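You operate a simulated robot arm through the tools that you are given. There is no shell and no other tool. Be economical: measure what you need, move in short steps, check, and stop when the job is done.

Carry out the task below with a simulated two-armed robot. There is one attempt and no reset: what you move stays moved.

JOB
Pick up the white bobbin from the grey-top table with one hand, pass it to the other hand and put it on the top of the long wooden table.

Only the result counts: the job must be done as asked and must still hold three seconds after the hand-in. Knocking over, shifting, dropping, spilling or breaking anything else fails it.

ROBOT AND FRAMES
Two 7-joint arms with two-finger parallel grippers on one trunk, on a base that drives. Base frame: it is fixed to the floor where the robot stands at the start and does not move with it; the origin is under the middle of the robot, x ahead of it, y to its left, z up; the surface under the hand at the start is at about z = 85. Readings come in cm, degrees, newtons and seconds.
The left shoulder is at the start at [5, 16.8, 120.7], the right one opposite. With the tool pointing down near the work surface each hand reaches from about 10 to 66 cm from the robot's upright axis, wherever it stands, measured 20 degrees to its own side. Places, roughly: top of the long wooden table [110, 210, 80]. Payload 1.57 kg a hand.
The TCP of each hand is the grasp point between the finger pads, 3 cm short of the fingertips. In the tool frame z runs along the fingers and y along their closing line. The gripper opens to 8 cm. The fingers are 1.7 cm wide and 1.2 cm thick; the gripper's body (4 by 8.2 cm) begins 8 cm behind the TCP.
Orientation is that of the tool frame in the base frame, as a unit quaternion [x, y, z, w]. With the fingers straight down and closing along the base's y, the tool's x points along the base's -x, its y along +y and its z along -z.

CONTROLS
- The arms move only by the tool apply_moves. It takes "left_rows", "right_rows" or both (then of equal length, played together; a hand with none holds still); each is one flat list of numbers, 7 for each row, row after row: the shift along the tool's x, y, z in units of 200 mm (1.0 is 200 mm), then the turn, a rotation vector about the tool's x, y, z in units of 45 degrees (1.0 is 45 degrees), then the closure in counts, from 0 (fully open) to 255 (shut). In form: [tx, ty, tz, wx, wy, wz, grip, tx, ty, tz, wx, wy, wz, grip, ...]. A call has 1 to 12 rows; each row is the pose to reach, as a shift and turn from the pose commanded when the call began, along the tool's axes at that moment. A call with a number of a shift or a turn outside -1 to 1 is refused whole. Each row takes 0.2 s and may step no farther than 5 cm and 8.6 degrees from the row before; otherwise, or with a gripper value out of range, the whole call is refused. A pose out of reach is approached as far as the arm can. The call stops where the force on the tool passes 40 N (or 10 N more than at its start, if that is more) or the arm is blocked; 0.2 s more then pass. The fingers move at their own pace (about 4.5 cm/s each) and stop on an object; they squeeze with about 23 N. The grip force told is the motor's: it shows also when the fingers shut on nothing. Time passes only in rows, and 0.2 s behind the last, so rows that repeat a pose let the fingers close. The reply holds the time, the measured pose of the TCP, the force on the tool along the base axes, the opening and the grip force, in the units named above and with some noise, with the torque about the TCP (base axes, N m) and any sound that the robot's microphone picked up, and new pictures: "views" is both (left out), scene, wrist or none (wrist: the cameras of the hands that moved).
- Cameras (640 x 400 px; columns grow to the right, rows downward): "scene" is now at [12.15, -2.79, 141.13]; the picture's right is [-0.33, -0.94, 0.00], its down [-0.60, 0.21, -0.77] and it looks along [0.73, -0.25, -0.63] (base axes); focal length 265 px, centre (320, 200). "left" rides on the left gripper at [7.2, 0.7, -12.2] in its tool frame; the picture's right is [-0.09, 1.00, 0.00], its down [-0.84, -0.08, -0.54] and it looks along [-0.54, -0.05, 0.84] (tool axes); focal length 238 px, centre (320, 200). "right" rides on the right gripper at [7.2, -0.7, -12.2] in its tool frame; the picture's right is [0.09, 1.00, 0.00], its down [-0.84, 0.08, -0.54] and it looks along [-0.54, 0.05, 0.84] (tool axes); focal length 238 px, centre (320, 200). There is no depth. A picture from a camera that has moved, and an enlarged one, comes with that camera's place and axes in the base frame and with its lens.
- move_column(by): slides the trunk up (or, below 0, down) by that many cm; the arms and the scene camera ride with it, the base frame stays. It gives what a move gives, with no picture.
- steer(legs): drives the robot by 1 to 6 legs, each [ahead, left, turn to the left] in cm, cm and degrees, along the robot's own axes; the way and the turn of a leg run together, so that a leg with both is an arc; at most 150 cm and 180 degrees a leg. The arms and the cameras ride along, it lands a little off, and it stops where it bumps. It gives what a move gives, and a new picture of the scene camera.
- turn_head(pan, tilt): turns the head with the scene camera to pan (to the left, within 80 degrees either way) and tilt (down, from -29 to 69), counted from straight ahead of the robot. It gives what a move gives, and a new picture of the scene camera.
- zoom(camera, box): a new picture of the part [left, top, right, bottom] of that camera's present view, enlarged. The clock stands still meanwhile.
- close_job(): hands the job in; it is judged then, once.

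Work in short steps. Places have to be worked out from the pictures, the camera data and where the tool is seen: move nearer, look again, correct. Check each grasp and each placing, and mend what went wrong. You have 120 turns and 260 pictures in all, those below and enlarged ones among them. Open the grippers and draw the arms clear of the work before you hand the job in, unless the task says otherwise; then end with one line.

The tools are called after ">>>" by a JSON object that holds its "method" and its "body". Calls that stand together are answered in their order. apply_moves: Moves the arms, as the interface text tells. Its arguments: {"type":"object","properties":{"left_rows":{"type":"array"},"right_rows":{"type":"array"},"views":{"type":"string","enum":["both","scene","wrist","none"]}},"required":[]} The other tools are called the same way: move_column (by) slides the trunk up or down; steer (legs) drives the base; turn_head (pan, tilt) turns the head that bears the scene camera; zoom (camera, box) takes an enlarged picture of a part of a camera's view; close_job () hands the job in.

At the start:

```text
clock: 0.0
left_position: [40.6, 6.78, 117.96]
left_tcp_rot: [-0.001, 1.0, 0.0, 0.001]
left_ft_force: [-0.2, 0.3, 0.1]
left_torque: [0.0, 0.03, 0.02]
left_opening: 8.0
left_grip_force: 0.2
right_position: [29.4, -18.61, 117.49]
right_tcp_rot: [0.0, 1.0, -0.001, 0.0]
right_ft_force: [-0.2, -0.1, -0.2]
right_torque: [-0.02, 0.03, 0.02]
right_opening: 8.0
right_grip_force: 0.0
trunk travel left (down, up): [-37.5, 6.8]
robot x, y, heading: [0.02, -0.1, 0.2]
head pan, tilt: [-19.1, 39.3]
```

scene: 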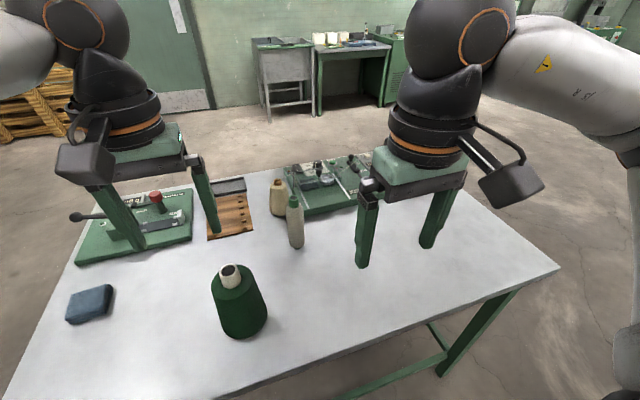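
right: 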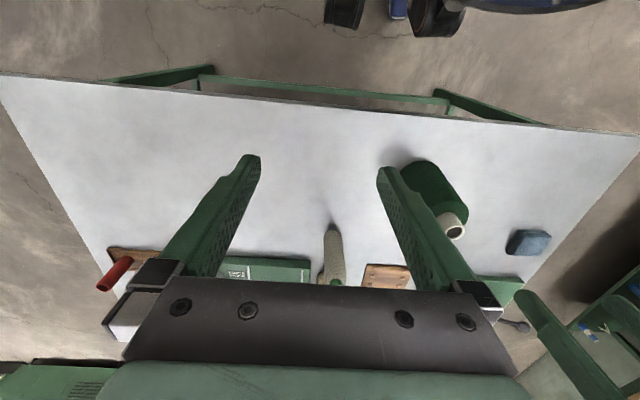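
left: 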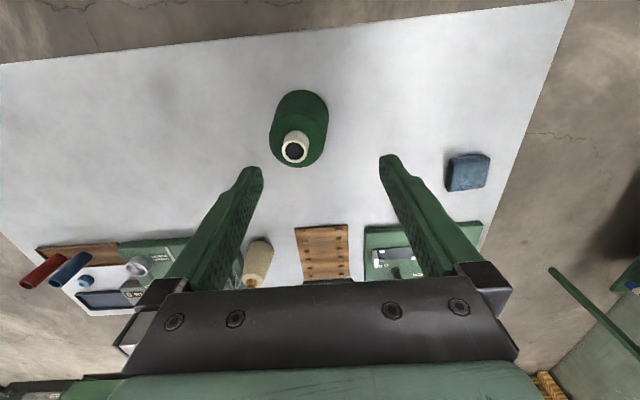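

I see a green cone, a whitish cylinder and a beige cone on the table; I enlarge the area to tell which is the white bobbin.

>>> {"method": "zoom", "body": {"camera": "scene", "box": [190, 140, 390, 265]}}

>>> {"method": "turn_head", "body": {"pan": 60, "tilt": 20}}

```text
3.20 times, centred on (290, 202) of scene
camera zoom: at [12.15, -2.79, 141.13], right [-0.33, -0.94, 0.0], down [-0.6, 0.21, -0.77], along [0.73, -0.25, -0.63], focal length 848 px, centre (416, 192)
```

zoom: 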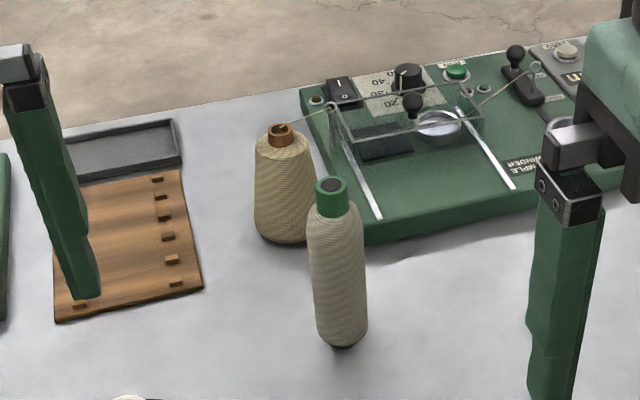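

```text
clock: 1.5
left_position: [40.59, 6.73, 117.88]
left_tcp_rot: [0.0, 1.0, 0.001, 0.001]
left_ft_force: [-0.5, 0.0, -0.8]
left_torque: [-0.02, -0.04, 0.03]
left_opening: 8.0
left_grip_force: 0.0
right_position: [29.4, -18.52, 117.42]
right_tcp_rot: [0.0, 1.0, 0.0, 0.001]
right_ft_force: [0.4, 0.2, 0.3]
right_torque: [0.02, 0.03, 0.01]
right_opening: 8.01
right_grip_force: 0.1
trunk travel left (down, up): [-37.5, 6.8]
robot x, y, heading: [-0.24, -0.19, -0.2]
head pan, tilt: [60.0, 20.0]
camera scene: at [8.73, 8.06, 144.17], right [0.87, -0.5, 0.0], down [-0.17, -0.3, -0.94], along [0.47, 0.81, -0.34], focal length 265 px, centre (320, 200)
```

scene: 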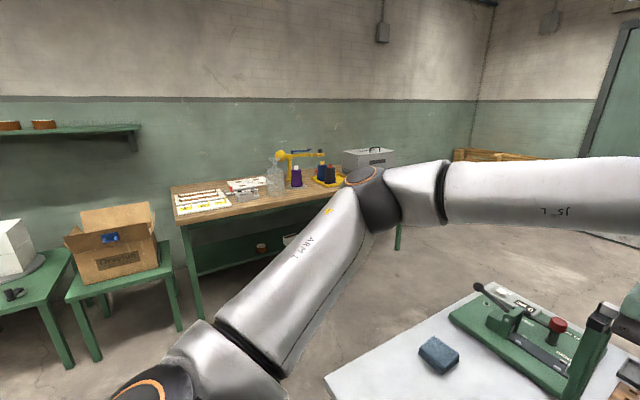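

The tall white wound piece with the green tube is the bobbin, the other is a beige cone. I estimate the bobbin at about [60.5, -12.5], top at z≈102, diameter ≈4.7. I bring the right hand towards it, high up, and turn the head back.

>>> {"method": "apply_moves", "body": {"right_rows": [-0.2, 0.04, 0, 0, 0, 0, 0, -0.4, 0.08, 0, 0, 0, 0, 0, -0.6, 0.12, 0, 0, 0, 0, 0, -0.8, 0.16, 0, 0, 0, 0, 0, -1.0, 0.2, 0, 0, 0, 0, 0], "views": "wrist"}}

>>> {"method": "turn_head", "body": {"pan": -10, "tilt": 40}}

```text
clock: 2.7
left_position: [40.53, 6.72, 117.85]
left_tcp_rot: [0.0, 1.0, 0.0, 0.0]
left_ft_force: [-0.5, 1.3, -1.0]
left_torque: [-0.01, 0.05, 0.0]
left_opening: 8.01
left_grip_force: 0.1
right_position: [49.47, -14.56, 117.76]
right_tcp_rot: [-0.001, 1.0, -0.001, 0.0]
right_ft_force: [0.6, -0.1, -0.1]
right_torque: [0.01, 0.01, -0.01]
right_opening: 7.97
right_grip_force: 0.1
trunk travel left (down, up): [-37.5, 6.8]
robot x, y, heading: [0.0, 0.01, -0.2]
head pan, tilt: [60.0, 20.0]
camera right: at [42.37, -15.21, 129.98], right [-0.09, 1.0, 0.0], down [0.84, 0.08, 0.54], along [0.54, 0.05, -0.84], focal length 238 px, centre (320, 200)
```

right: 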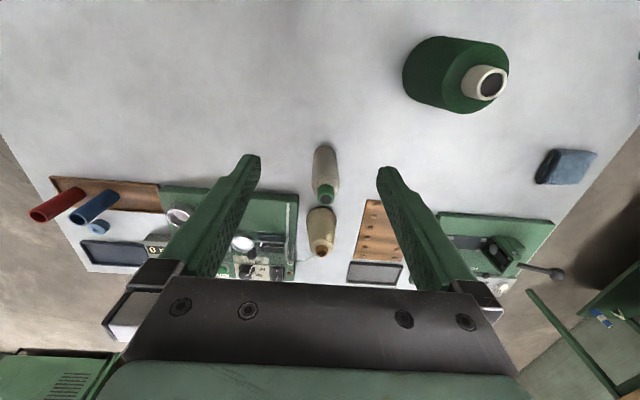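

```text
clock: 4.1
left_position: [40.6, 6.77, 117.92]
left_tcp_rot: [0.0, 1.0, 0.0, 0.001]
left_ft_force: [-0.8, -0.6, 0.8]
left_torque: [0.01, 0.0, 0.0]
left_opening: 8.01
left_grip_force: 0.2
right_position: [49.41, -14.51, 117.75]
right_tcp_rot: [0.0, 1.0, 0.0, 0.001]
right_ft_force: [-0.1, -0.8, 0.2]
right_torque: [-0.01, -0.02, -0.01]
right_opening: 8.0
right_grip_force: 0.0
trunk travel left (down, up): [-37.5, 6.8]
robot x, y, heading: [0.16, 0.14, 0.3]
head pan, tilt: [-10.0, 40.0]
camera scene: at [12.44, -1.47, 141.03], right [-0.17, -0.98, 0.0], down [-0.63, 0.11, -0.77], along [0.75, -0.13, -0.64], focal length 265 px, centre (320, 200)
```

scene: 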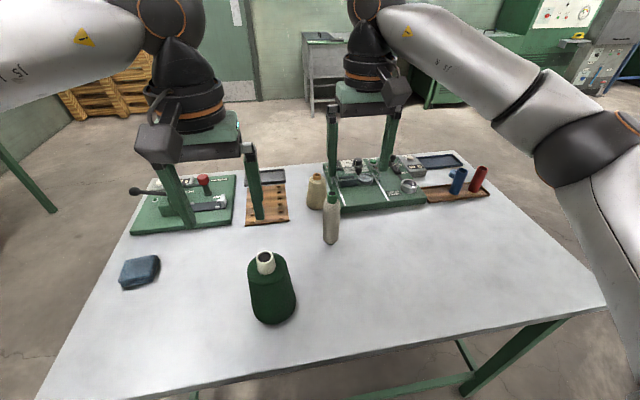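

The wrist view agrees: bobbin axis about [60.8, -12.7]. I move above it and check again.

>>> {"method": "apply_moves", "body": {"right_rows": [-0.2, 0.03, 0, 0, 0, 0, 0, -0.4, 0.06, 0, 0, 0, 0, 0, -0.57, 0.09, 0, 0, 0, 0, 0, -0.57, 0.09, 0, 0, 0, 0, 0]}}

```text
clock: 5.1
left_position: [40.54, 6.64, 117.88]
left_tcp_rot: [0.0, 1.0, -0.001, 0.0]
left_ft_force: [-0.4, 0.4, -0.3]
left_torque: [0.02, 0.0, -0.02]
left_opening: 8.0
left_grip_force: 0.0
right_position: [59.58, -13.3, 117.2]
right_tcp_rot: [0.0, 1.0, -0.001, 0.002]
right_ft_force: [1.0, -0.5, 0.4]
right_torque: [0.05, 0.02, 0.02]
right_opening: 8.0
right_grip_force: 0.0
right hand out of reach, approached as far as the arm can: row 3, 4
trunk travel left (down, up): [-37.5, 6.8]
robot x, y, heading: [-0.1, 0.14, -0.1]
head pan, tilt: [-10.0, 40.0]
camera scene: at [12.45, -1.5, 141.03], right [-0.17, -0.98, 0.0], down [-0.63, 0.11, -0.77], along [0.75, -0.13, -0.64], focal length 265 px, centre (320, 200)
camera right: at [52.4, -13.97, 129.43], right [-0.09, 1.0, 0.0], down [0.84, 0.08, 0.54], along [0.54, 0.05, -0.84], focal length 238 px, centre (320, 200)
```

scene: 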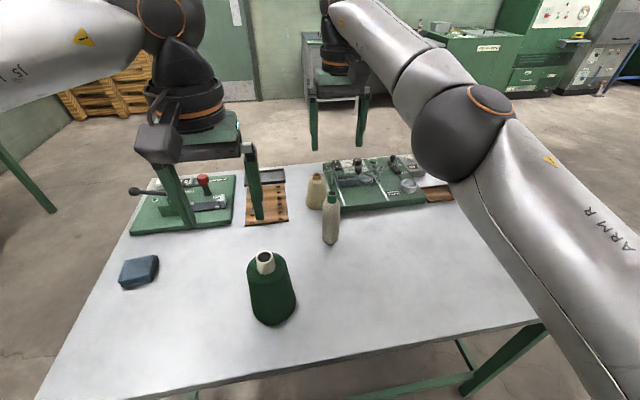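
right: 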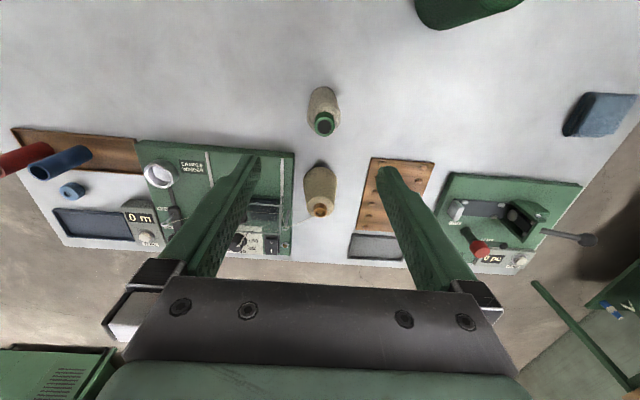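

The hand stopped short only because it is high; lower the reach is better. The bobbin top sits at about [60.2, -12.8]; I descend 12 cm and check the reach.

>>> {"method": "apply_moves", "body": {"right_rows": [0, 0, 0.2, 0, 0, 0, 0, 0, 0, 0.4, 0, 0, 0, 0, 0, 0, 0.5, 0, 0, 0, 0, 0, 0, 0.5, 0, 0, 0, 0]}}

```text
clock: 6.1
left_position: [40.42, 6.86, 117.9]
left_tcp_rot: [-0.001, 1.0, 0.0, 0.001]
left_ft_force: [0.2, -0.2, 0.6]
left_torque: [0.0, -0.05, -0.02]
left_opening: 7.98
left_grip_force: 0.2
right_position: [59.46, -12.94, 107.34]
right_tcp_rot: [0.0, 1.0, 0.001, 0.0]
right_ft_force: [-0.1, -0.7, -0.5]
right_torque: [-0.01, -0.02, 0.0]
right_opening: 8.01
right_grip_force: 0.0
trunk travel left (down, up): [-37.5, 6.8]
robot x, y, heading: [0.28, 0.45, -0.2]
head pan, tilt: [-10.0, 40.0]
camera scene: at [12.43, -1.46, 141.03], right [-0.17, -0.98, 0.0], down [-0.63, 0.11, -0.77], along [0.75, -0.13, -0.64], focal length 265 px, centre (320, 200)
camera right: at [52.36, -13.62, 119.57], right [-0.09, 1.0, 0.0], down [0.84, 0.08, 0.54], along [0.54, 0.05, -0.84], focal length 238 px, centre (320, 200)
```

scene: 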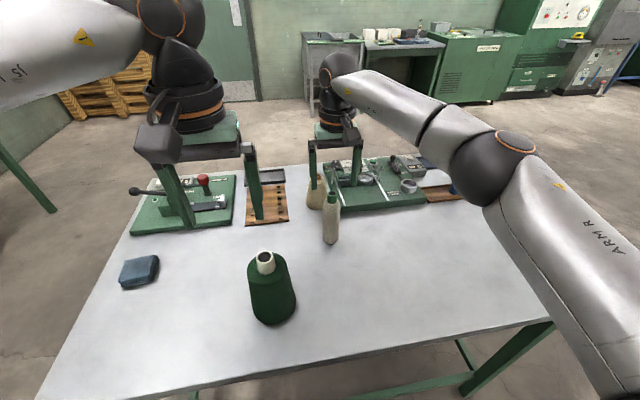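
right: 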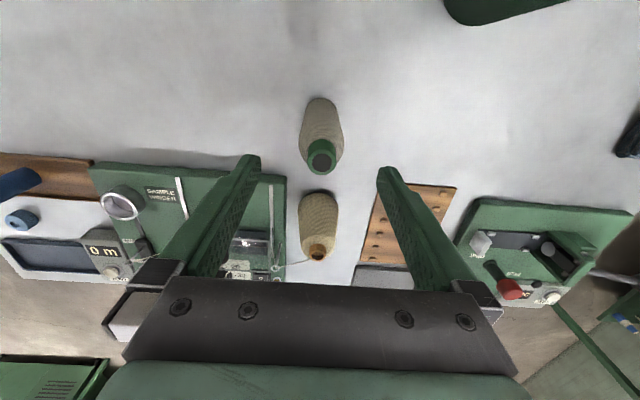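

The bobbin is centred between the fingers, top at about [60.4, -12.8, 100]. I descend to z=97 with a small forward shift.

>>> {"method": "apply_moves", "body": {"right_rows": [-0.045, 0.005, 0.1, 0, 0, 0, 0, -0.045, 0.005, 0.25, 0, 0, 0, 0, -0.045, 0.005, 0.4, 0, 0, 0, 0, -0.045, 0.005, 0.515, 0, 0, 0, 0, -0.045, 0.005, 0.515, 0, 0, 0, 0]}}

```text
clock: 7.3
left_position: [40.41, 6.8, 117.91]
left_tcp_rot: [0.0, 1.0, 0.0, 0.001]
left_ft_force: [0.0, 0.5, 0.2]
left_torque: [0.0, -0.01, 0.04]
left_opening: 7.99
left_grip_force: 0.0
right_position: [60.26, -13.24, 97.0]
right_tcp_rot: [0.0, 1.0, 0.0, 0.0]
right_ft_force: [1.0, -1.1, 0.9]
right_torque: [-0.03, 0.01, 0.0]
right_opening: 7.99
right_grip_force: 0.1
trunk travel left (down, up): [-37.5, 6.8]
robot x, y, heading: [-0.18, 0.1, 0.3]
head pan, tilt: [-10.0, 40.0]
camera scene: at [12.43, -1.47, 141.03], right [-0.17, -0.98, 0.0], down [-0.63, 0.11, -0.77], along [0.75, -0.13, -0.64], focal length 265 px, centre (320, 200)
camera right: at [53.27, -13.89, 109.06], right [-0.09, 1.0, 0.0], down [0.84, 0.08, 0.54], along [0.54, 0.05, -0.84], focal length 238 px, centre (320, 200)
```

scene: 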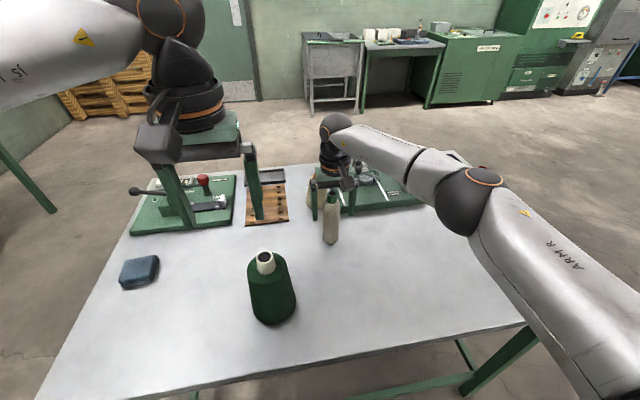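
right: 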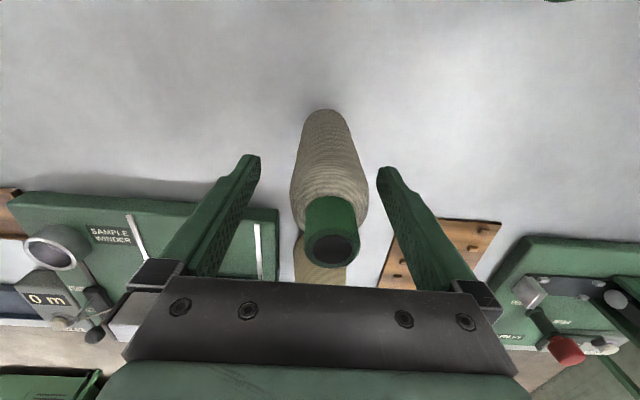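

The hand straddles the green tube and yarn shoulder; top is at about z=101.6. I go 1.3 cm lower, centre in y, and close.

>>> {"method": "apply_moves", "body": {"right_rows": [0, 0.02, 0.065, 0, 0, 0, 0, 0, 0.02, 0.065, 0, 0, 0, 130, 0, 0.02, 0.065, 0, 0, 0, 255, 0, 0.02, 0.065, 0, 0, 0, 255, 0, 0.02, 0.065, 0, 0, 0, 255, 0, 0.02, 0.065, 0, 0, 0, 255]}}

```text
clock: 8.7
left_position: [40.6, 6.73, 117.93]
left_tcp_rot: [0.0, 1.0, 0.0, 0.0]
left_ft_force: [0.6, 0.0, 0.9]
left_torque: [0.01, 0.01, 0.04]
left_opening: 8.01
left_grip_force: 0.1
right_position: [60.7, -12.87, 95.59]
right_tcp_rot: [0.0, 1.0, 0.0, 0.0]
right_ft_force: [0.9, 0.5, -0.3]
right_torque: [0.03, -0.01, -0.04]
right_opening: 4.33
right_grip_force: 23.5
trunk travel left (down, up): [-37.5, 6.8]
robot x, y, heading: [-0.13, -0.11, 0.2]
head pan, tilt: [-10.0, 40.0]
camera scene: at [12.45, -1.48, 141.03], right [-0.17, -0.98, 0.0], down [-0.63, 0.11, -0.77], along [0.75, -0.13, -0.64], focal length 265 px, centre (320, 200)
camera right: at [53.42, -13.51, 107.79], right [-0.09, 1.0, 0.0], down [0.84, 0.08, 0.54], along [0.54, 0.05, -0.84], focal length 238 px, centre (320, 200)
```

scene: 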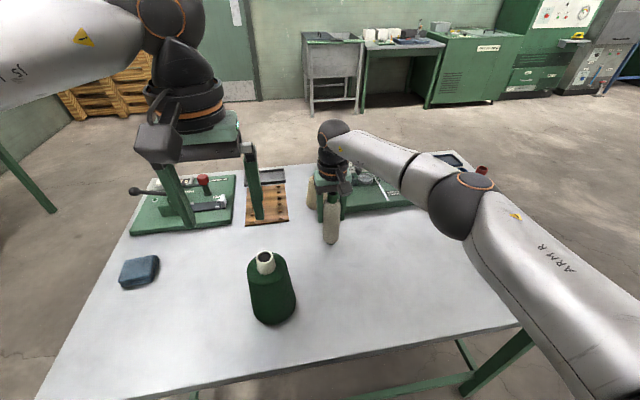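
right: 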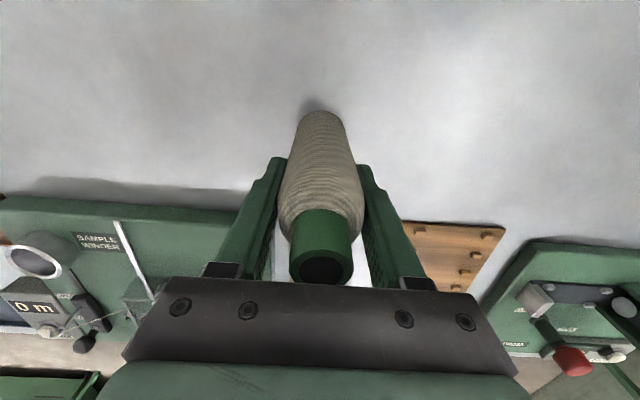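

The grip holds at 4.3 cm, 23 N. I lift straight up, then draw back towards the robot.

>>> {"method": "apply_moves", "body": {"right_rows": [0, 0, -0.1, 0, 0, 0, 255, 0, 0, -0.3, 0, 0, 0, 255, 0, 0, -0.5, 0, 0, 0, 255, 0.1, 0, -0.7, 0, 0, 0, 255, 0.25, 0, -0.88, 0, 0, 0, 255, 0.42, 0, -1.0, 0, 0, 0, 255, 0.6, 0, -1.0, 0, 0, 0, 255]}}

```text
clock: 10.3
left_position: [40.49, 6.77, 117.9]
left_tcp_rot: [0.0, 1.0, 0.0, 0.001]
left_ft_force: [-0.8, 0.0, -0.1]
left_torque: [-0.01, -0.04, -0.04]
left_opening: 8.02
left_grip_force: 0.1
right_position: [48.59, -12.44, 115.71]
right_tcp_rot: [0.001, 1.0, 0.0, 0.0]
right_ft_force: [-0.2, -0.5, -1.5]
right_torque: [-0.05, 0.02, -0.01]
right_opening: 4.32
right_grip_force: 22.5
trunk travel left (down, up): [-37.5, 6.8]
robot x, y, heading: [0.13, 0.18, -0.1]
head pan, tilt: [-10.0, 40.0]
camera scene: at [12.42, -1.5, 141.03], right [-0.17, -0.98, 0.0], down [-0.63, 0.11, -0.77], along [0.75, -0.13, -0.64], focal length 265 px, centre (320, 200)
camera right: at [41.4, -13.2, 127.96], right [-0.09, 1.0, 0.0], down [0.84, 0.08, 0.54], along [0.54, 0.05, -0.84], focal length 238 px, centre (320, 200)
```

scene: 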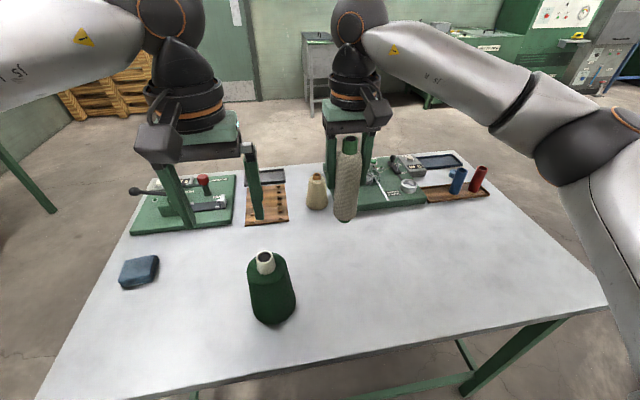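
right: 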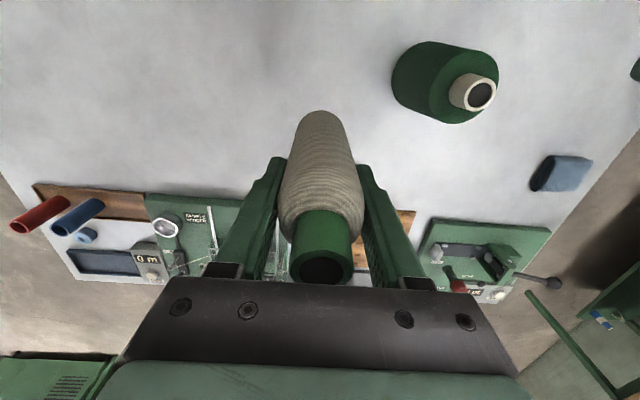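

The bobbin hangs free. Handover plan: right keeps it upright near [50, -6, 122], left comes in from its side tilted 45° and grips the lower part. First I retreat and yaw the left hand while the right rises.

>>> {"method": "apply_moves", "body": {"left_rows": [0.04, 0.07, -0.07, 0, 0, 0.167, 0, 0.08, 0.14, -0.14, 0, 0, 0.333, 0, 0.12, 0.2, -0.2, 0, 0, 0.5, 0, 0.17, 0.27, -0.27, 0, 0, 0.667, 0, 0.21, 0.33, -0.33, 0, 0, 0.833, 0, 0.25, 0.4, -0.4, 0, 0, 1.0, 0], "right_rows": [0, 0, -0.054, 0, 0, 0, 255, -0.01, 0.05, -0.108, 0, 0, 0, 255, -0.02, 0.11, -0.16, 0, 0, 0, 255, -0.04, 0.18, -0.22, 0, 0, 0, 255, -0.06, 0.25, -0.27, 0, 0, 0, 255, -0.07, 0.32, -0.325, 0, 0, 0, 255], "views": "scene"}}

```text
clock: 11.7
left_position: [35.43, 14.79, 125.95]
left_tcp_rot: [0.384, 0.923, 0.0, 0.0]
left_ft_force: [-0.4, 0.7, 0.4]
left_torque: [-0.01, -0.02, 0.03]
left_opening: 8.01
left_grip_force: 0.0
right_position: [50.0, -6.33, 122.17]
right_tcp_rot: [0.0, 1.0, 0.0, 0.0]
right_ft_force: [0.3, 0.0, -0.3]
right_torque: [-0.03, -0.02, 0.01]
right_opening: 4.33
right_grip_force: 23.0
trunk travel left (down, up): [-37.5, 6.8]
robot x, y, heading: [-0.07, -0.22, -0.1]
head pan, tilt: [-10.0, 40.0]
camera scene: at [12.38, -1.39, 141.04], right [-0.17, -0.98, 0.0], down [-0.63, 0.11, -0.77], along [0.75, -0.13, -0.64], focal length 265 px, centre (320, 200)
```

scene: 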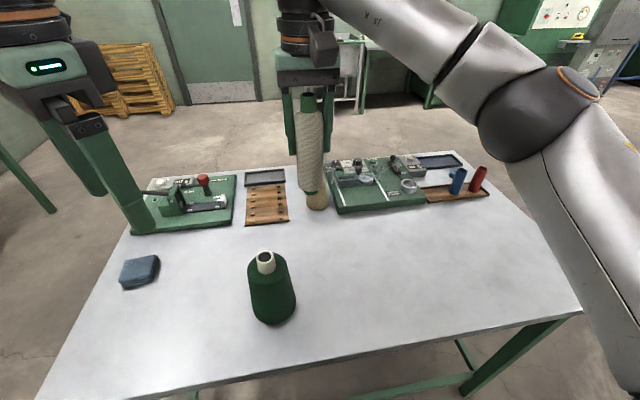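

Yaw is right. Now I pitch the left hand 45° and bring it to a standoff 16 cm back from the grasp point on the lower bobbin.

>>> {"method": "apply_moves", "body": {"left_rows": [-0.1, -0.03, -0.02, 0, -0.167, 0, 0, -0.2, -0.06, -0.04, 0, -0.333, 0, 0, -0.33, -0.1, -0.05, 0, -0.5, 0, 0, -0.45, -0.15, -0.06, 0, -0.667, 0, 0, -0.57, -0.19, -0.06, 0, -0.833, 0, 0, -0.697, -0.227, -0.06, 0, -1.0, 0, 0, -0.697, -0.227, -0.06, 0, -1.0, 0, 0]}}

```text
clock: 13.3
left_position: [42.27, 1.72, 127.03]
left_tcp_rot: [0.353, 0.853, -0.147, 0.355]
left_ft_force: [0.5, -0.3, -1.4]
left_torque: [0.02, 0.01, -0.02]
left_opening: 8.0
left_grip_force: 0.1
right_position: [50.11, -6.35, 122.19]
right_tcp_rot: [0.0, 1.0, 0.0, 0.0]
right_ft_force: [-0.5, -0.1, -1.2]
right_torque: [-0.04, -0.01, -0.01]
right_opening: 4.34
right_grip_force: 23.0
trunk travel left (down, up): [-37.5, 6.8]
robot x, y, heading: [-0.18, -0.4, -0.0]
head pan, tilt: [-10.0, 40.0]
camera scene: at [12.44, -1.47, 141.03], right [-0.17, -0.98, 0.0], down [-0.63, 0.11, -0.77], along [0.75, -0.13, -0.64], focal length 265 px, centre (320, 200)
camera left: at [32.83, 11.83, 130.42], right [0.75, 0.66, 0.07], down [0.09, -0.2, 0.98], along [0.66, -0.73, -0.21], focal length 238 px, centre (320, 200)
```

scene: 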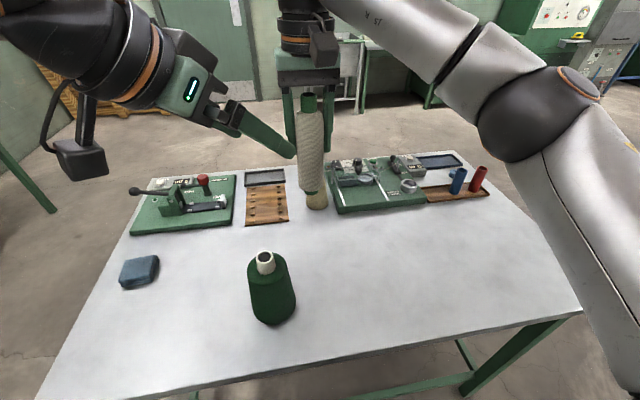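
left: 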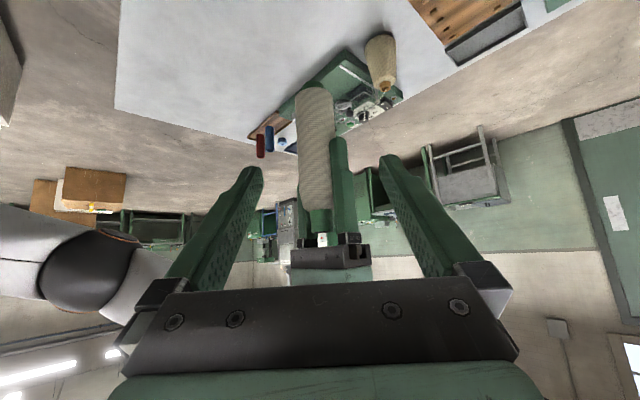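

Geometry is as planned; bobbin bottom ≈ z 111.3, axis [50, -6.4]. I advance the left hand along its fingers 15.6 cm, open.

>>> {"method": "apply_moves", "body": {"left_rows": [0, -0.005, 0.2, 0, 0, 0, 0, 0, -0.01, 0.4, 0, 0, 0, 0, 0, -0.01, 0.55, 0, 0, 0, 0, 0, -0.015, 0.68, 0, 0, 0, 0, 0, -0.015, 0.78, 0, 0, 0, 0, 0, -0.015, 0.78, 0, 0, 0, 0]}}

```text
clock: 14.7
left_position: [49.76, -6.22, 116.01]
left_tcp_rot: [0.354, 0.853, -0.146, 0.355]
left_ft_force: [-0.2, -0.5, 0.3]
left_torque: [0.02, 0.02, -0.01]
left_opening: 7.98
left_grip_force: 0.0
right_position: [50.05, -6.47, 122.05]
right_tcp_rot: [0.0, 1.0, 0.0, 0.0]
right_ft_force: [0.1, 0.6, -1.2]
right_torque: [-0.03, -0.03, 0.05]
right_opening: 4.35
right_grip_force: 22.8
trunk travel left (down, up): [-37.5, 6.8]
robot x, y, heading: [0.05, -0.13, -0.2]
head pan, tilt: [-10.0, 40.0]
camera scene: at [12.44, -1.46, 141.03], right [-0.17, -0.98, 0.0], down [-0.63, 0.11, -0.77], along [0.75, -0.13, -0.64], focal length 265 px, centre (320, 200)
camera left: at [40.34, 3.87, 119.56], right [0.75, 0.66, 0.07], down [0.09, -0.2, 0.98], along [0.66, -0.73, -0.21], focal length 238 px, centre (320, 200)
```

scene: 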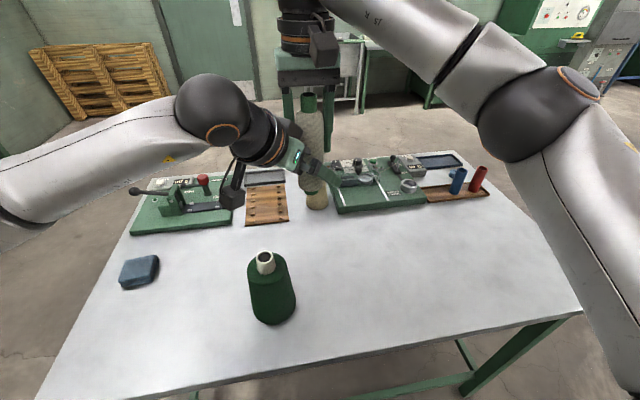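
left: 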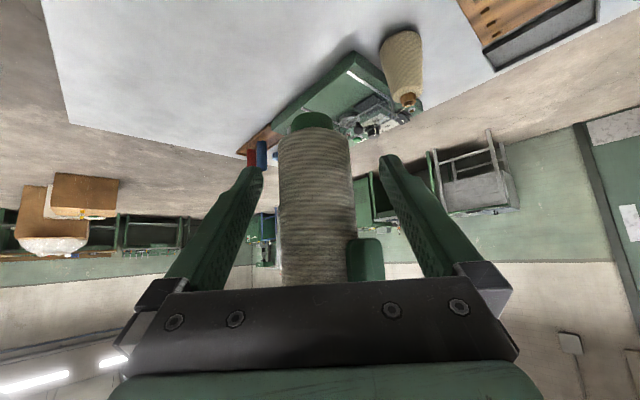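

The bobbin stands centred between the left fingers; I close the left hand while the right still holds.

>>> {"method": "apply_moves", "body": {"left_rows": [0, -0.005, 0, 0, 0, 0, 100, 0, -0.005, 0, 0, 0, 0, 200, 0, -0.005, 0, 0, 0, 0, 255, 0, -0.005, 0, 0, 0, 0, 255, 0, -0.005, 0, 0, 0, 0, 255, 0, -0.005, 0, 0, 0, 0, 255], "views": "wrist"}}

```text
clock: 16.1
left_position: [49.92, -6.13, 116.01]
left_tcp_rot: [0.352, 0.854, -0.145, 0.354]
left_ft_force: [7.9, 7.8, -2.1]
left_torque: [-0.77, 0.43, -0.26]
left_opening: 4.9
left_grip_force: 22.9
right_position: [50.18, -6.51, 122.26]
right_tcp_rot: [0.0, 1.0, -0.001, 0.0]
right_ft_force: [-8.7, -8.2, 1.9]
right_torque: [0.27, 0.08, 0.3]
right_opening: 4.28
right_grip_force: 23.3
trunk travel left (down, up): [-37.5, 6.8]
robot x, y, heading: [-0.05, -0.32, -0.0]
head pan, tilt: [-10.0, 40.0]
camera left: at [40.38, 3.82, 119.55], right [0.75, 0.66, 0.07], down [0.09, -0.2, 0.97], along [0.66, -0.72, -0.21], focal length 238 px, centre (320, 200)
```

left: 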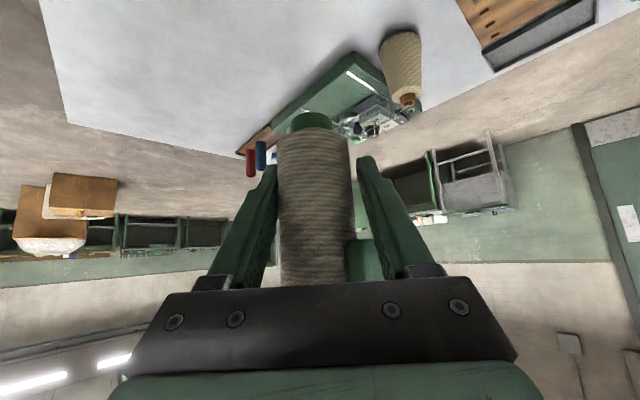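

Both hold; there is an internal force of about 11 N along the left closing line, so I shift the left 3 mm to relieve it before releasing.

>>> {"method": "apply_moves", "body": {"left_rows": [0, 0.015, 0, 0, 0, 0, 255, 0, 0.015, 0, 0, 0, 0, 255], "views": "none"}}

```text
clock: 16.7
left_position: [49.87, -6.29, 116.1]
left_tcp_rot: [0.354, 0.854, -0.147, 0.353]
left_ft_force: [5.4, 3.3, -5.4]
left_torque: [-0.53, 0.1, 0.25]
left_opening: 4.84
left_grip_force: 22.8
right_position: [50.17, -6.58, 122.18]
right_tcp_rot: [0.001, 1.0, 0.001, 0.0]
right_ft_force: [-4.7, -3.3, 6.7]
right_torque: [0.36, 0.22, -0.17]
right_opening: 4.34
right_grip_force: 22.8
trunk travel left (down, up): [-37.5, 6.8]
robot x, y, heading: [-0.15, -0.07, -0.0]
head pan, tilt: [-10.0, 40.0]
```

Force is low enough; I open the right hand and hold, the left keeping the bobbin.

>>> {"method": "apply_moves", "body": {"right_rows": [0, 0, 0, 0, 0, 0, 180, 0, 0, 0, 0, 0, 0, 80, 0, 0, 0, 0, 0, 0, 0, 0, 0, 0, 0, 0, 0, 0, 0, 0, 0, 0, 0, 0, 0], "views": "both"}}

```text
clock: 17.9
left_position: [49.95, -5.8, 116.04]
left_tcp_rot: [0.352, 0.856, -0.143, 0.352]
left_ft_force: [-4.6, 27.6, -11.1]
left_torque: [-1.06, -0.19, 0.31]
left_opening: 4.75
left_grip_force: 23.1
right_position: [50.26, -6.7, 122.14]
right_tcp_rot: [0.004, 1.0, -0.002, 0.0]
right_ft_force: [4.2, -27.0, 10.3]
right_torque: [-0.49, -0.06, -0.28]
right_opening: 5.6
right_grip_force: 0.1
trunk travel left (down, up): [-37.5, 6.8]
robot x, y, heading: [0.27, 0.31, 0.4]
head pan, tilt: [-10.0, 40.0]
camera scene: at [12.45, -1.48, 141.03], right [-0.17, -0.98, 0.0], down [-0.63, 0.11, -0.77], along [0.75, -0.13, -0.64], focal length 265 px, centre (320, 200)
camera right: at [43.11, -7.28, 134.38], right [-0.08, 1.0, -0.01], down [0.84, 0.07, 0.54], along [0.54, 0.04, -0.84], focal length 238 px, centre (320, 200)
```

scene: 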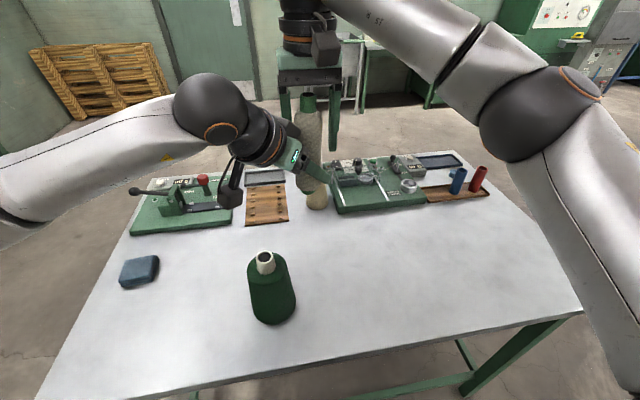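
right: 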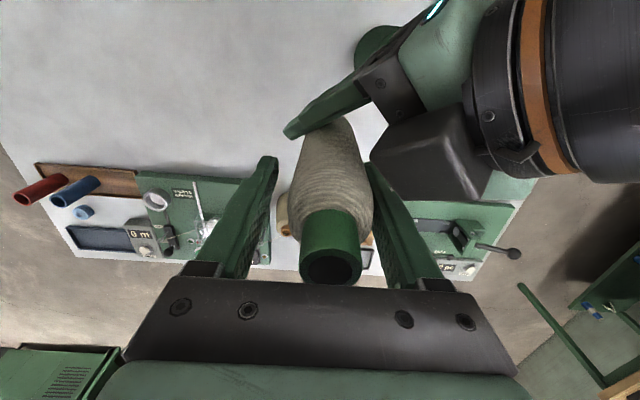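

The right +y finger pushes against the left gripper's palm (27 N), at 5.6 cm opening. I set the right closure to just about this opening and lift the right hand straight up out of the way, a little first.

>>> {"method": "apply_moves", "body": {"right_rows": [0, -0.01, 0, 0, 0, 0, 90, 0, -0.015, 0, 0, 0, 0, 90, 0, -0.015, -0.05, 0, 0, 0, 90, 0, -0.015, -0.1, 0, 0, 0, 90], "views": "wrist"}}

```text
clock: 18.9
left_position: [49.86, -6.26, 116.13]
left_tcp_rot: [0.355, 0.852, -0.147, 0.355]
left_ft_force: [-0.4, -0.6, -0.5]
left_torque: [0.01, 0.0, -0.01]
left_opening: 4.4
left_grip_force: 22.6
right_position: [49.88, -6.59, 124.1]
right_tcp_rot: [-0.003, 1.0, 0.001, 0.0]
right_ft_force: [-0.2, -1.6, 0.2]
right_torque: [-0.03, -0.02, -0.03]
right_opening: 5.2
right_grip_force: 0.0
trunk travel left (down, up): [-37.5, 6.8]
robot x, y, heading: [-0.15, 0.04, 0.0]
head pan, tilt: [-10.0, 40.0]
camera right: at [42.81, -7.24, 136.37], right [-0.1, 1.0, 0.0], down [0.84, 0.08, 0.54], along [0.54, 0.05, -0.84], focal length 238 px, centre (320, 200)
```

right: 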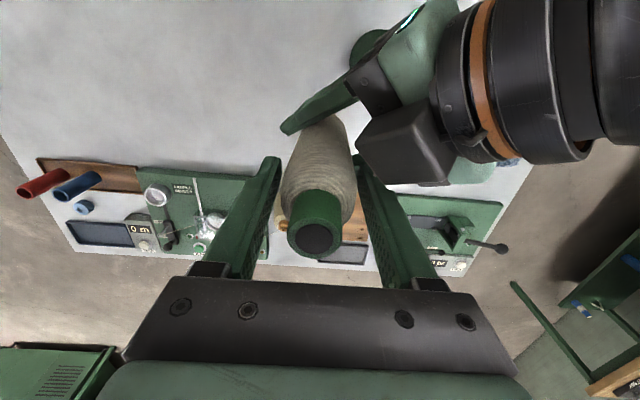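

Free of force now; the left alone holds. I raise the right hand out over the bobbin and then to its own side.

>>> {"method": "apply_moves", "body": {"right_rows": [0, 0, -0.15, 0, 0, 0, 85, 0, 0, -0.3, 0, 0, 0, 80, 0, 0, -0.45, 0, 0, 0, 80, 0, 0, -0.57, 0, 0, 0, 80, 0.05, -0.2, -0.6, 0, 0, 0, 80, 0.2, -0.4, -0.6, 0, 0, 0, 80, 0.4, -0.55, -0.6, 0, 0, 0, 80, 0.5, -0.75, -0.6, 0, 0, 0, 80]}}

```text
clock: 20.7
left_position: [49.88, -6.12, 116.12]
left_tcp_rot: [0.354, 0.853, -0.146, 0.354]
left_ft_force: [0.6, -0.2, 0.2]
left_torque: [-0.01, -0.02, 0.01]
left_opening: 4.32
left_grip_force: 23.0
right_position: [40.08, -21.29, 135.64]
right_tcp_rot: [0.001, 1.0, 0.0, 0.001]
right_ft_force: [0.2, 0.1, -0.3]
right_torque: [0.02, -0.01, 0.04]
right_opening: 5.51
right_grip_force: 0.0
right hand out of reach, approached as far as the arm can: row 3, 4, 5
trunk travel left (down, up): [-37.5, 6.8]
robot x, y, heading: [-0.18, -0.48, -0.3]
head pan, tilt: [-10.0, 40.0]
camera scene: at [12.4, -1.57, 141.04], right [-0.17, -0.98, 0.0], down [-0.63, 0.11, -0.77], along [0.75, -0.13, -0.64], focal length 265 px, centre (320, 200)
camera right: at [32.96, -21.94, 147.89], right [-0.09, 1.0, 0.0], down [0.84, 0.08, 0.54], along [0.54, 0.05, -0.84], focal length 238 px, centre (320, 200)
```

scene: 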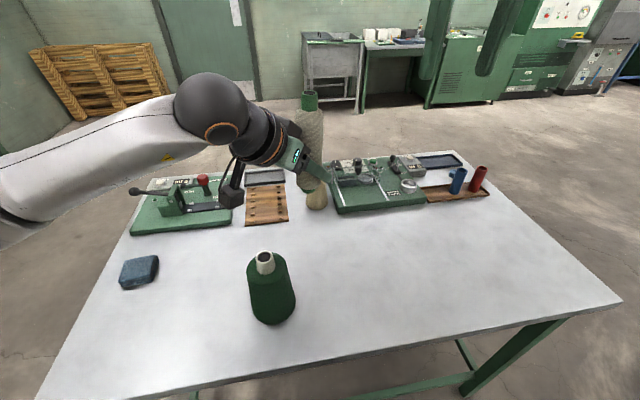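
right: 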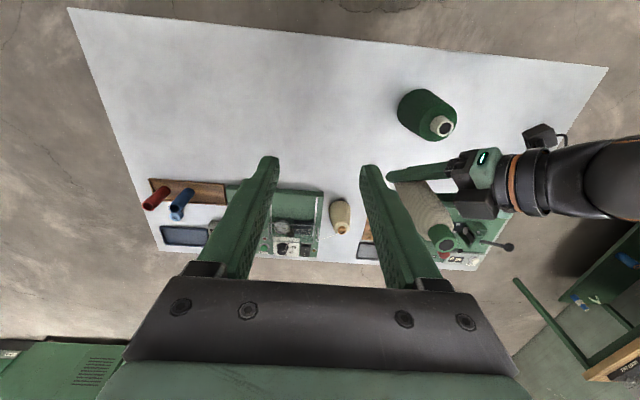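

The handover worked. I check whether the bobbin is still upright in the left hand.

>>> {"method": "zoom", "body": {"camera": "scene", "box": [210, 70, 410, 225]}}

>>> {"method": "zoom", "body": {"camera": "left", "box": [0, 0, 640, 400]}}

```text
2.58 times, centred on (310, 148) of scene
camera zoom: at [12.4, -1.57, 141.04], right [-0.17, -0.98, 0.0], down [-0.63, 0.11, -0.77], along [0.75, -0.13, -0.64], focal length 684 px, centre (346, 336)
```

zoom: 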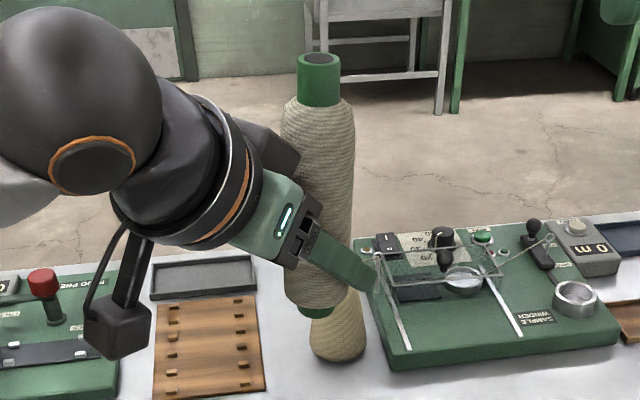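

```text
1.00 times, centred on (320, 200) of left (not enlarged: the box is as wide or as high as the picture)
camera zoom: at [40.44, 3.88, 119.63], right [0.75, 0.66, 0.07], down [0.09, -0.2, 0.97], along [0.66, -0.72, -0.21], focal length 238 px, centre (320, 200)
```

zoom: 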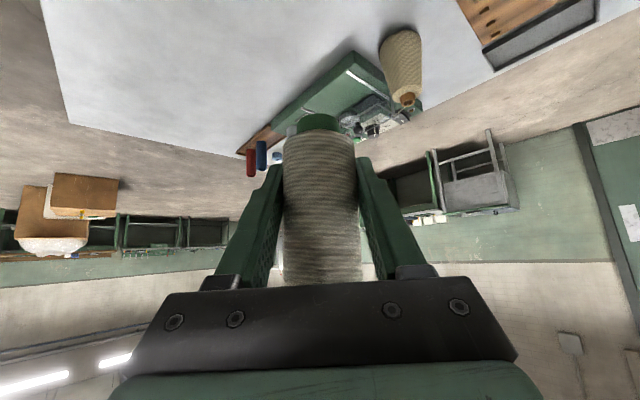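

The bobbin is practically upright in the left hand. I raise the trunk, back off 25 cm from the table and turn left 90° towards the wooden table (front edge roughly y≈165).

>>> {"method": "move_column", "body": {"by": 6}}

>>> {"method": "steer", "body": {"legs": [[-25, 0, 0], [0, 0, 90]]}}

>>> {"method": "turn_head", "body": {"pan": 0, "tilt": 22}}

```text
clock: 21.7
left_position: [49.89, -6.12, 122.03]
left_tcp_rot: [0.354, 0.853, -0.146, 0.353]
left_ft_force: [0.9, 0.3, -1.1]
left_torque: [0.0, 0.01, 0.04]
left_opening: 4.33
left_grip_force: 23.2
right_position: [40.07, -21.12, 141.69]
right_tcp_rot: [0.0, 1.0, 0.0, 0.0]
right_ft_force: [-0.1, 0.3, -0.1]
right_torque: [0.01, -0.01, -0.01]
right_opening: 5.47
right_grip_force: 0.0
trunk travel left (down, up): [-43.5, 0.8]
robot x, y, heading: [0.28, 0.37, -0.0]
head pan, tilt: [-10.0, 40.0]
```

```text
clock: 27.4
left_position: [-18.7, 49.82, 122.16]
left_tcp_rot: [-0.35, 0.855, 0.145, 0.354]
left_ft_force: [0.3, -0.3, -1.3]
left_torque: [0.03, 0.0, 0.0]
left_opening: 4.27
left_grip_force: 23.5
right_position: [-3.68, 40.04, 141.76]
right_tcp_rot: [-0.704, 0.71, 0.001, 0.0]
right_ft_force: [-0.4, 0.2, 0.3]
right_torque: [0.03, -0.02, -0.01]
right_opening: 5.49
right_grip_force: 0.1
trunk travel left (down, up): [-43.5, 0.8]
robot x, y, heading: [-25.22, 0.17, 89.4]
head pan, tilt: [-10.0, 40.0]
camera scene: at [-23.58, 12.4, 147.03], right [0.98, -0.18, 0.0], down [-0.12, -0.63, -0.77], along [0.14, 0.75, -0.64], focal length 265 px, centre (320, 200)
```

scene: 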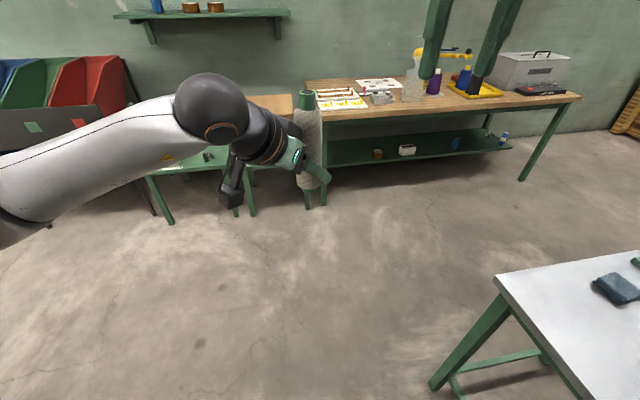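

```text
clock: 28.2
left_position: [-18.65, 49.81, 122.16]
left_tcp_rot: [-0.35, 0.855, 0.144, 0.354]
left_ft_force: [1.7, -0.3, -0.3]
left_torque: [0.02, -0.01, -0.01]
left_opening: 4.28
left_grip_force: 23.4
right_position: [-3.79, 39.98, 141.58]
right_tcp_rot: [-0.704, 0.71, 0.0, 0.0]
right_ft_force: [-0.6, 0.6, 0.4]
right_torque: [0.03, -0.02, 0.01]
right_opening: 5.49
right_grip_force: 0.0
trunk travel left (down, up): [-43.5, 0.8]
robot x, y, heading: [-24.87, 0.04, 89.6]
head pan, tilt: [0.0, 22.0]
camera scene: at [-25.03, 13.32, 149.84], right [1.0, -0.01, 0.0], down [0.0, -0.38, -0.93], along [0.01, 0.93, -0.38], focal length 265 px, centre (320, 200)
```

scene: 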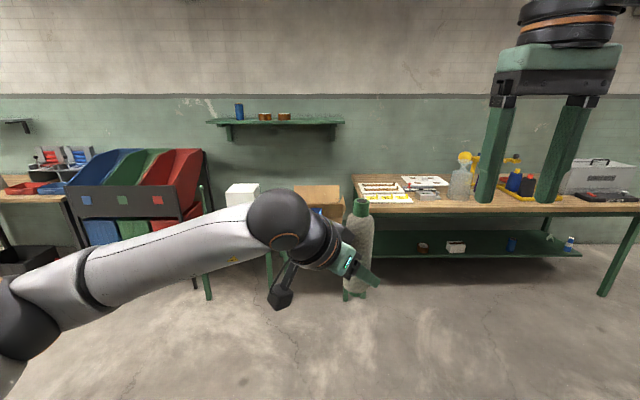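

The wooden table spans about x 3..215, y 170..243. I drive ahead 100 cm, then strafe right 85 cm to face its freer middle part.

>>> {"method": "steer", "body": {"legs": [[100, 0, 0], [0, -88, 0.4]]}}

>>> {"method": "turn_head", "body": {"pan": 0, "tilt": 38}}

```text
clock: 41.3
left_position: [70.49, 152.93, 122.18]
left_tcp_rot: [-0.36, 0.851, 0.149, 0.353]
left_ft_force: [-0.8, 0.0, -1.1]
left_torque: [0.0, 0.01, 0.01]
left_opening: 4.29
left_grip_force: 23.1
right_position: [85.69, 143.5, 141.59]
right_tcp_rot: [0.712, -0.702, 0.001, 0.001]
right_ft_force: [-0.4, -0.6, -0.2]
right_torque: [-0.03, -0.01, -0.01]
right_opening: 5.48
right_grip_force: 0.0
trunk travel left (down, up): [-43.5, 0.8]
robot x, y, heading: [64.87, 103.12, 90.9]
head pan, tilt: [0.0, 22.0]
camera scene: at [64.91, 116.35, 149.85], right [1.0, 0.01, 0.0], down [0.01, -0.37, -0.93], along [-0.01, 0.93, -0.37], focal length 265 px, centre (320, 200)
```

scene: 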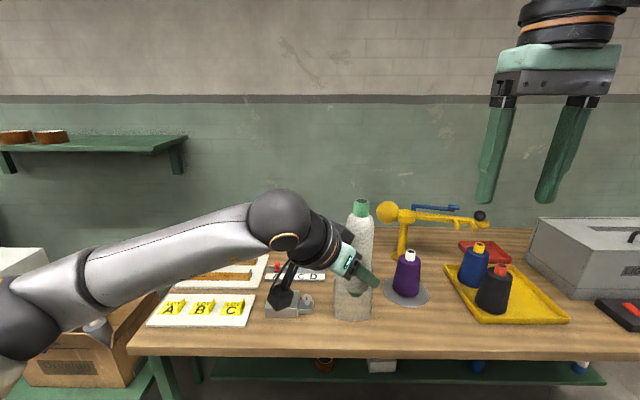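

```text
clock: 42.1
left_position: [70.4, 153.05, 122.15]
left_tcp_rot: [-0.359, 0.851, 0.148, 0.353]
left_ft_force: [0.2, -1.2, -1.2]
left_torque: [-0.02, 0.02, 0.0]
left_opening: 4.27
left_grip_force: 23.0
right_position: [85.64, 143.56, 141.61]
right_tcp_rot: [0.712, -0.702, 0.0, 0.0]
right_ft_force: [0.2, 0.2, 0.0]
right_torque: [0.01, 0.03, 0.02]
right_opening: 5.49
right_grip_force: 0.1
trunk travel left (down, up): [-43.5, 0.8]
robot x, y, heading: [65.22, 103.5, 91.0]
head pan, tilt: [0.0, 38.0]
camera scene: at [64.91, 115.7, 147.34], right [1.0, 0.01, 0.0], down [0.01, -0.62, -0.79], along [-0.01, 0.79, -0.62], focal length 265 px, centre (320, 200)
```

scene: 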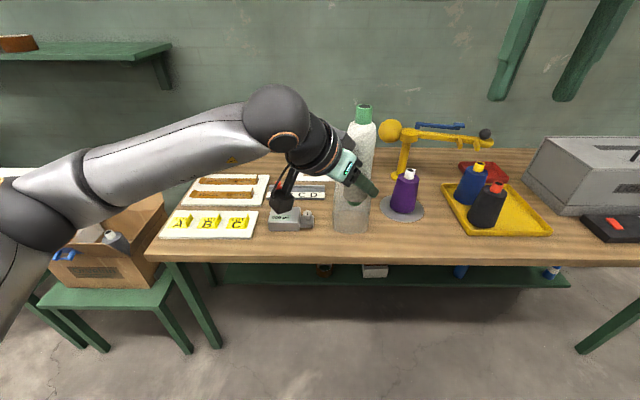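

Free strip of wood: around [106, 179], in front of the purple cone's disc (front y≈188, x 88–105) and left of the yellow tray (x≥117). I draw the right hand back a bit, then strafe right 36 and go ahead 24.

>>> {"method": "apply_moves", "body": {"right_rows": [0.2, 0, 0, 0, 0, 0, 80, 0.4, 0, 0, 0, 0, 0, 80, 0.6, 0, 0, 0, 0, 0, 80], "views": "none"}}

>>> {"method": "steer", "body": {"legs": [[0, -36, 0], [24, 0, 0]]}}

>>> {"method": "turn_head", "body": {"pan": 0, "tilt": 50}}

```text
clock: 42.9
left_position: [70.54, 152.98, 122.22]
left_tcp_rot: [-0.359, 0.851, 0.15, 0.353]
left_ft_force: [0.5, 0.1, -1.1]
left_torque: [0.01, 0.02, -0.01]
left_opening: 4.3
left_grip_force: 23.4
right_position: [85.57, 131.32, 141.77]
right_tcp_rot: [0.712, -0.702, 0.001, 0.0]
right_ft_force: [0.7, -0.2, -0.5]
right_torque: [0.01, 0.04, 0.04]
right_opening: 5.5
right_grip_force: 0.0
trunk travel left (down, up): [-43.5, 0.8]
robot x, y, heading: [65.3, 103.11, 90.8]
head pan, tilt: [0.0, 38.0]
```

```text
clock: 47.9
left_position: [104.54, 177.35, 122.02]
left_tcp_rot: [-0.366, 0.848, 0.152, 0.352]
left_ft_force: [0.1, 0.3, -0.9]
left_torque: [-0.02, -0.01, -0.02]
left_opening: 4.29
left_grip_force: 23.2
right_position: [120.0, 156.06, 141.65]
right_tcp_rot: [0.717, -0.697, 0.0, 0.0]
right_ft_force: [0.1, 0.3, 0.2]
right_torque: [-0.03, -0.01, 0.0]
right_opening: 5.49
right_grip_force: 0.0
trunk travel left (down, up): [-43.5, 0.8]
robot x, y, heading: [99.98, 127.14, 91.7]
head pan, tilt: [0.0, 38.0]
camera scene: at [99.58, 139.98, 147.32], right [1.0, 0.03, 0.0], down [0.02, -0.62, -0.79], along [-0.02, 0.79, -0.62], focal length 265 px, centre (320, 200)
```

scene: 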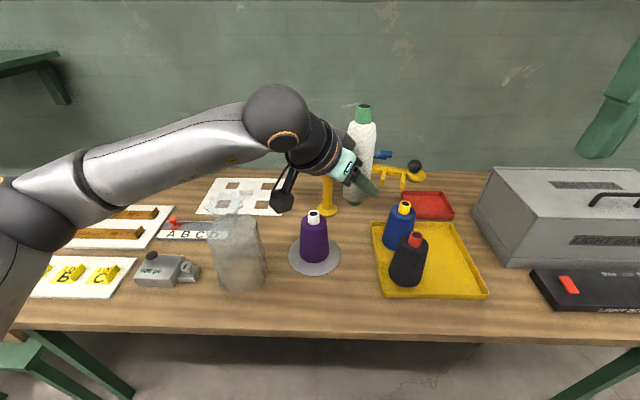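

```text
clock: 48.7
left_position: [104.48, 177.17, 122.29]
left_tcp_rot: [-0.365, 0.849, 0.151, 0.351]
left_ft_force: [0.0, 0.2, -0.8]
left_torque: [-0.01, 0.01, 0.0]
left_opening: 4.28
left_grip_force: 22.9
right_position: [120.1, 155.99, 141.77]
right_tcp_rot: [0.717, -0.697, 0.0, 0.0]
right_ft_force: [0.1, 0.9, 0.7]
right_torque: [0.0, -0.03, -0.01]
right_opening: 5.51
right_grip_force: 0.1
trunk travel left (down, up): [-43.5, 0.8]
robot x, y, heading: [99.67, 127.02, 91.5]
head pan, tilt: [0.0, 50.0]
camera scene: at [99.6, 138.96, 145.62], right [1.0, 0.03, 0.0], down [0.02, -0.77, -0.64], along [-0.02, 0.64, -0.77], focal length 265 px, centre (320, 200)
```

scene: 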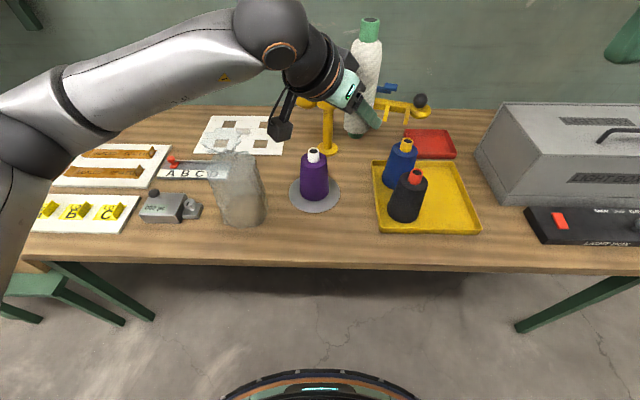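

The hand is over a clear spot [104.5, 177.2]. Before lowering I must check where the left elbow is, as it would come down with the trunk over the table.

>>> {"method": "turn_head", "body": {"pan": 60, "tilt": 40}}

```text
clock: 50.0
left_position: [104.45, 177.39, 122.19]
left_tcp_rot: [-0.366, 0.848, 0.152, 0.351]
left_ft_force: [-0.3, -0.4, -0.9]
left_torque: [-0.01, 0.0, -0.01]
left_opening: 4.25
left_grip_force: 23.1
right_position: [120.01, 155.93, 141.79]
right_tcp_rot: [0.717, -0.697, 0.0, 0.0]
right_ft_force: [0.1, 0.6, -0.8]
right_torque: [0.0, 0.03, 0.02]
right_opening: 5.49
right_grip_force: 0.0
trunk travel left (down, up): [-43.5, 0.8]
robot x, y, heading: [100.13, 127.02, 91.5]
head pan, tilt: [60.0, 40.0]
camera scene: at [92.34, 135.33, 147.03], right [0.48, 0.88, 0.0], down [0.57, -0.31, -0.77], along [-0.67, 0.36, -0.64], focal length 265 px, centre (320, 200)
```

scene: 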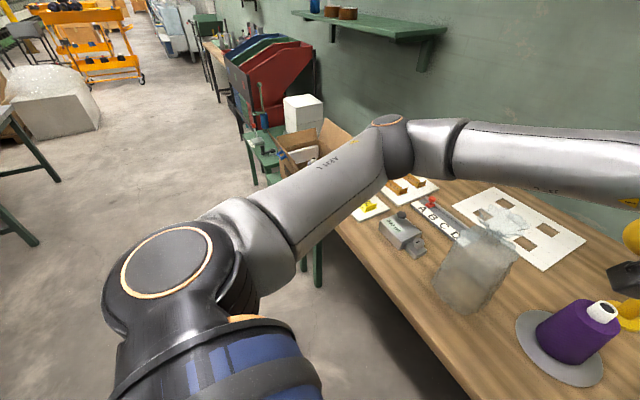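

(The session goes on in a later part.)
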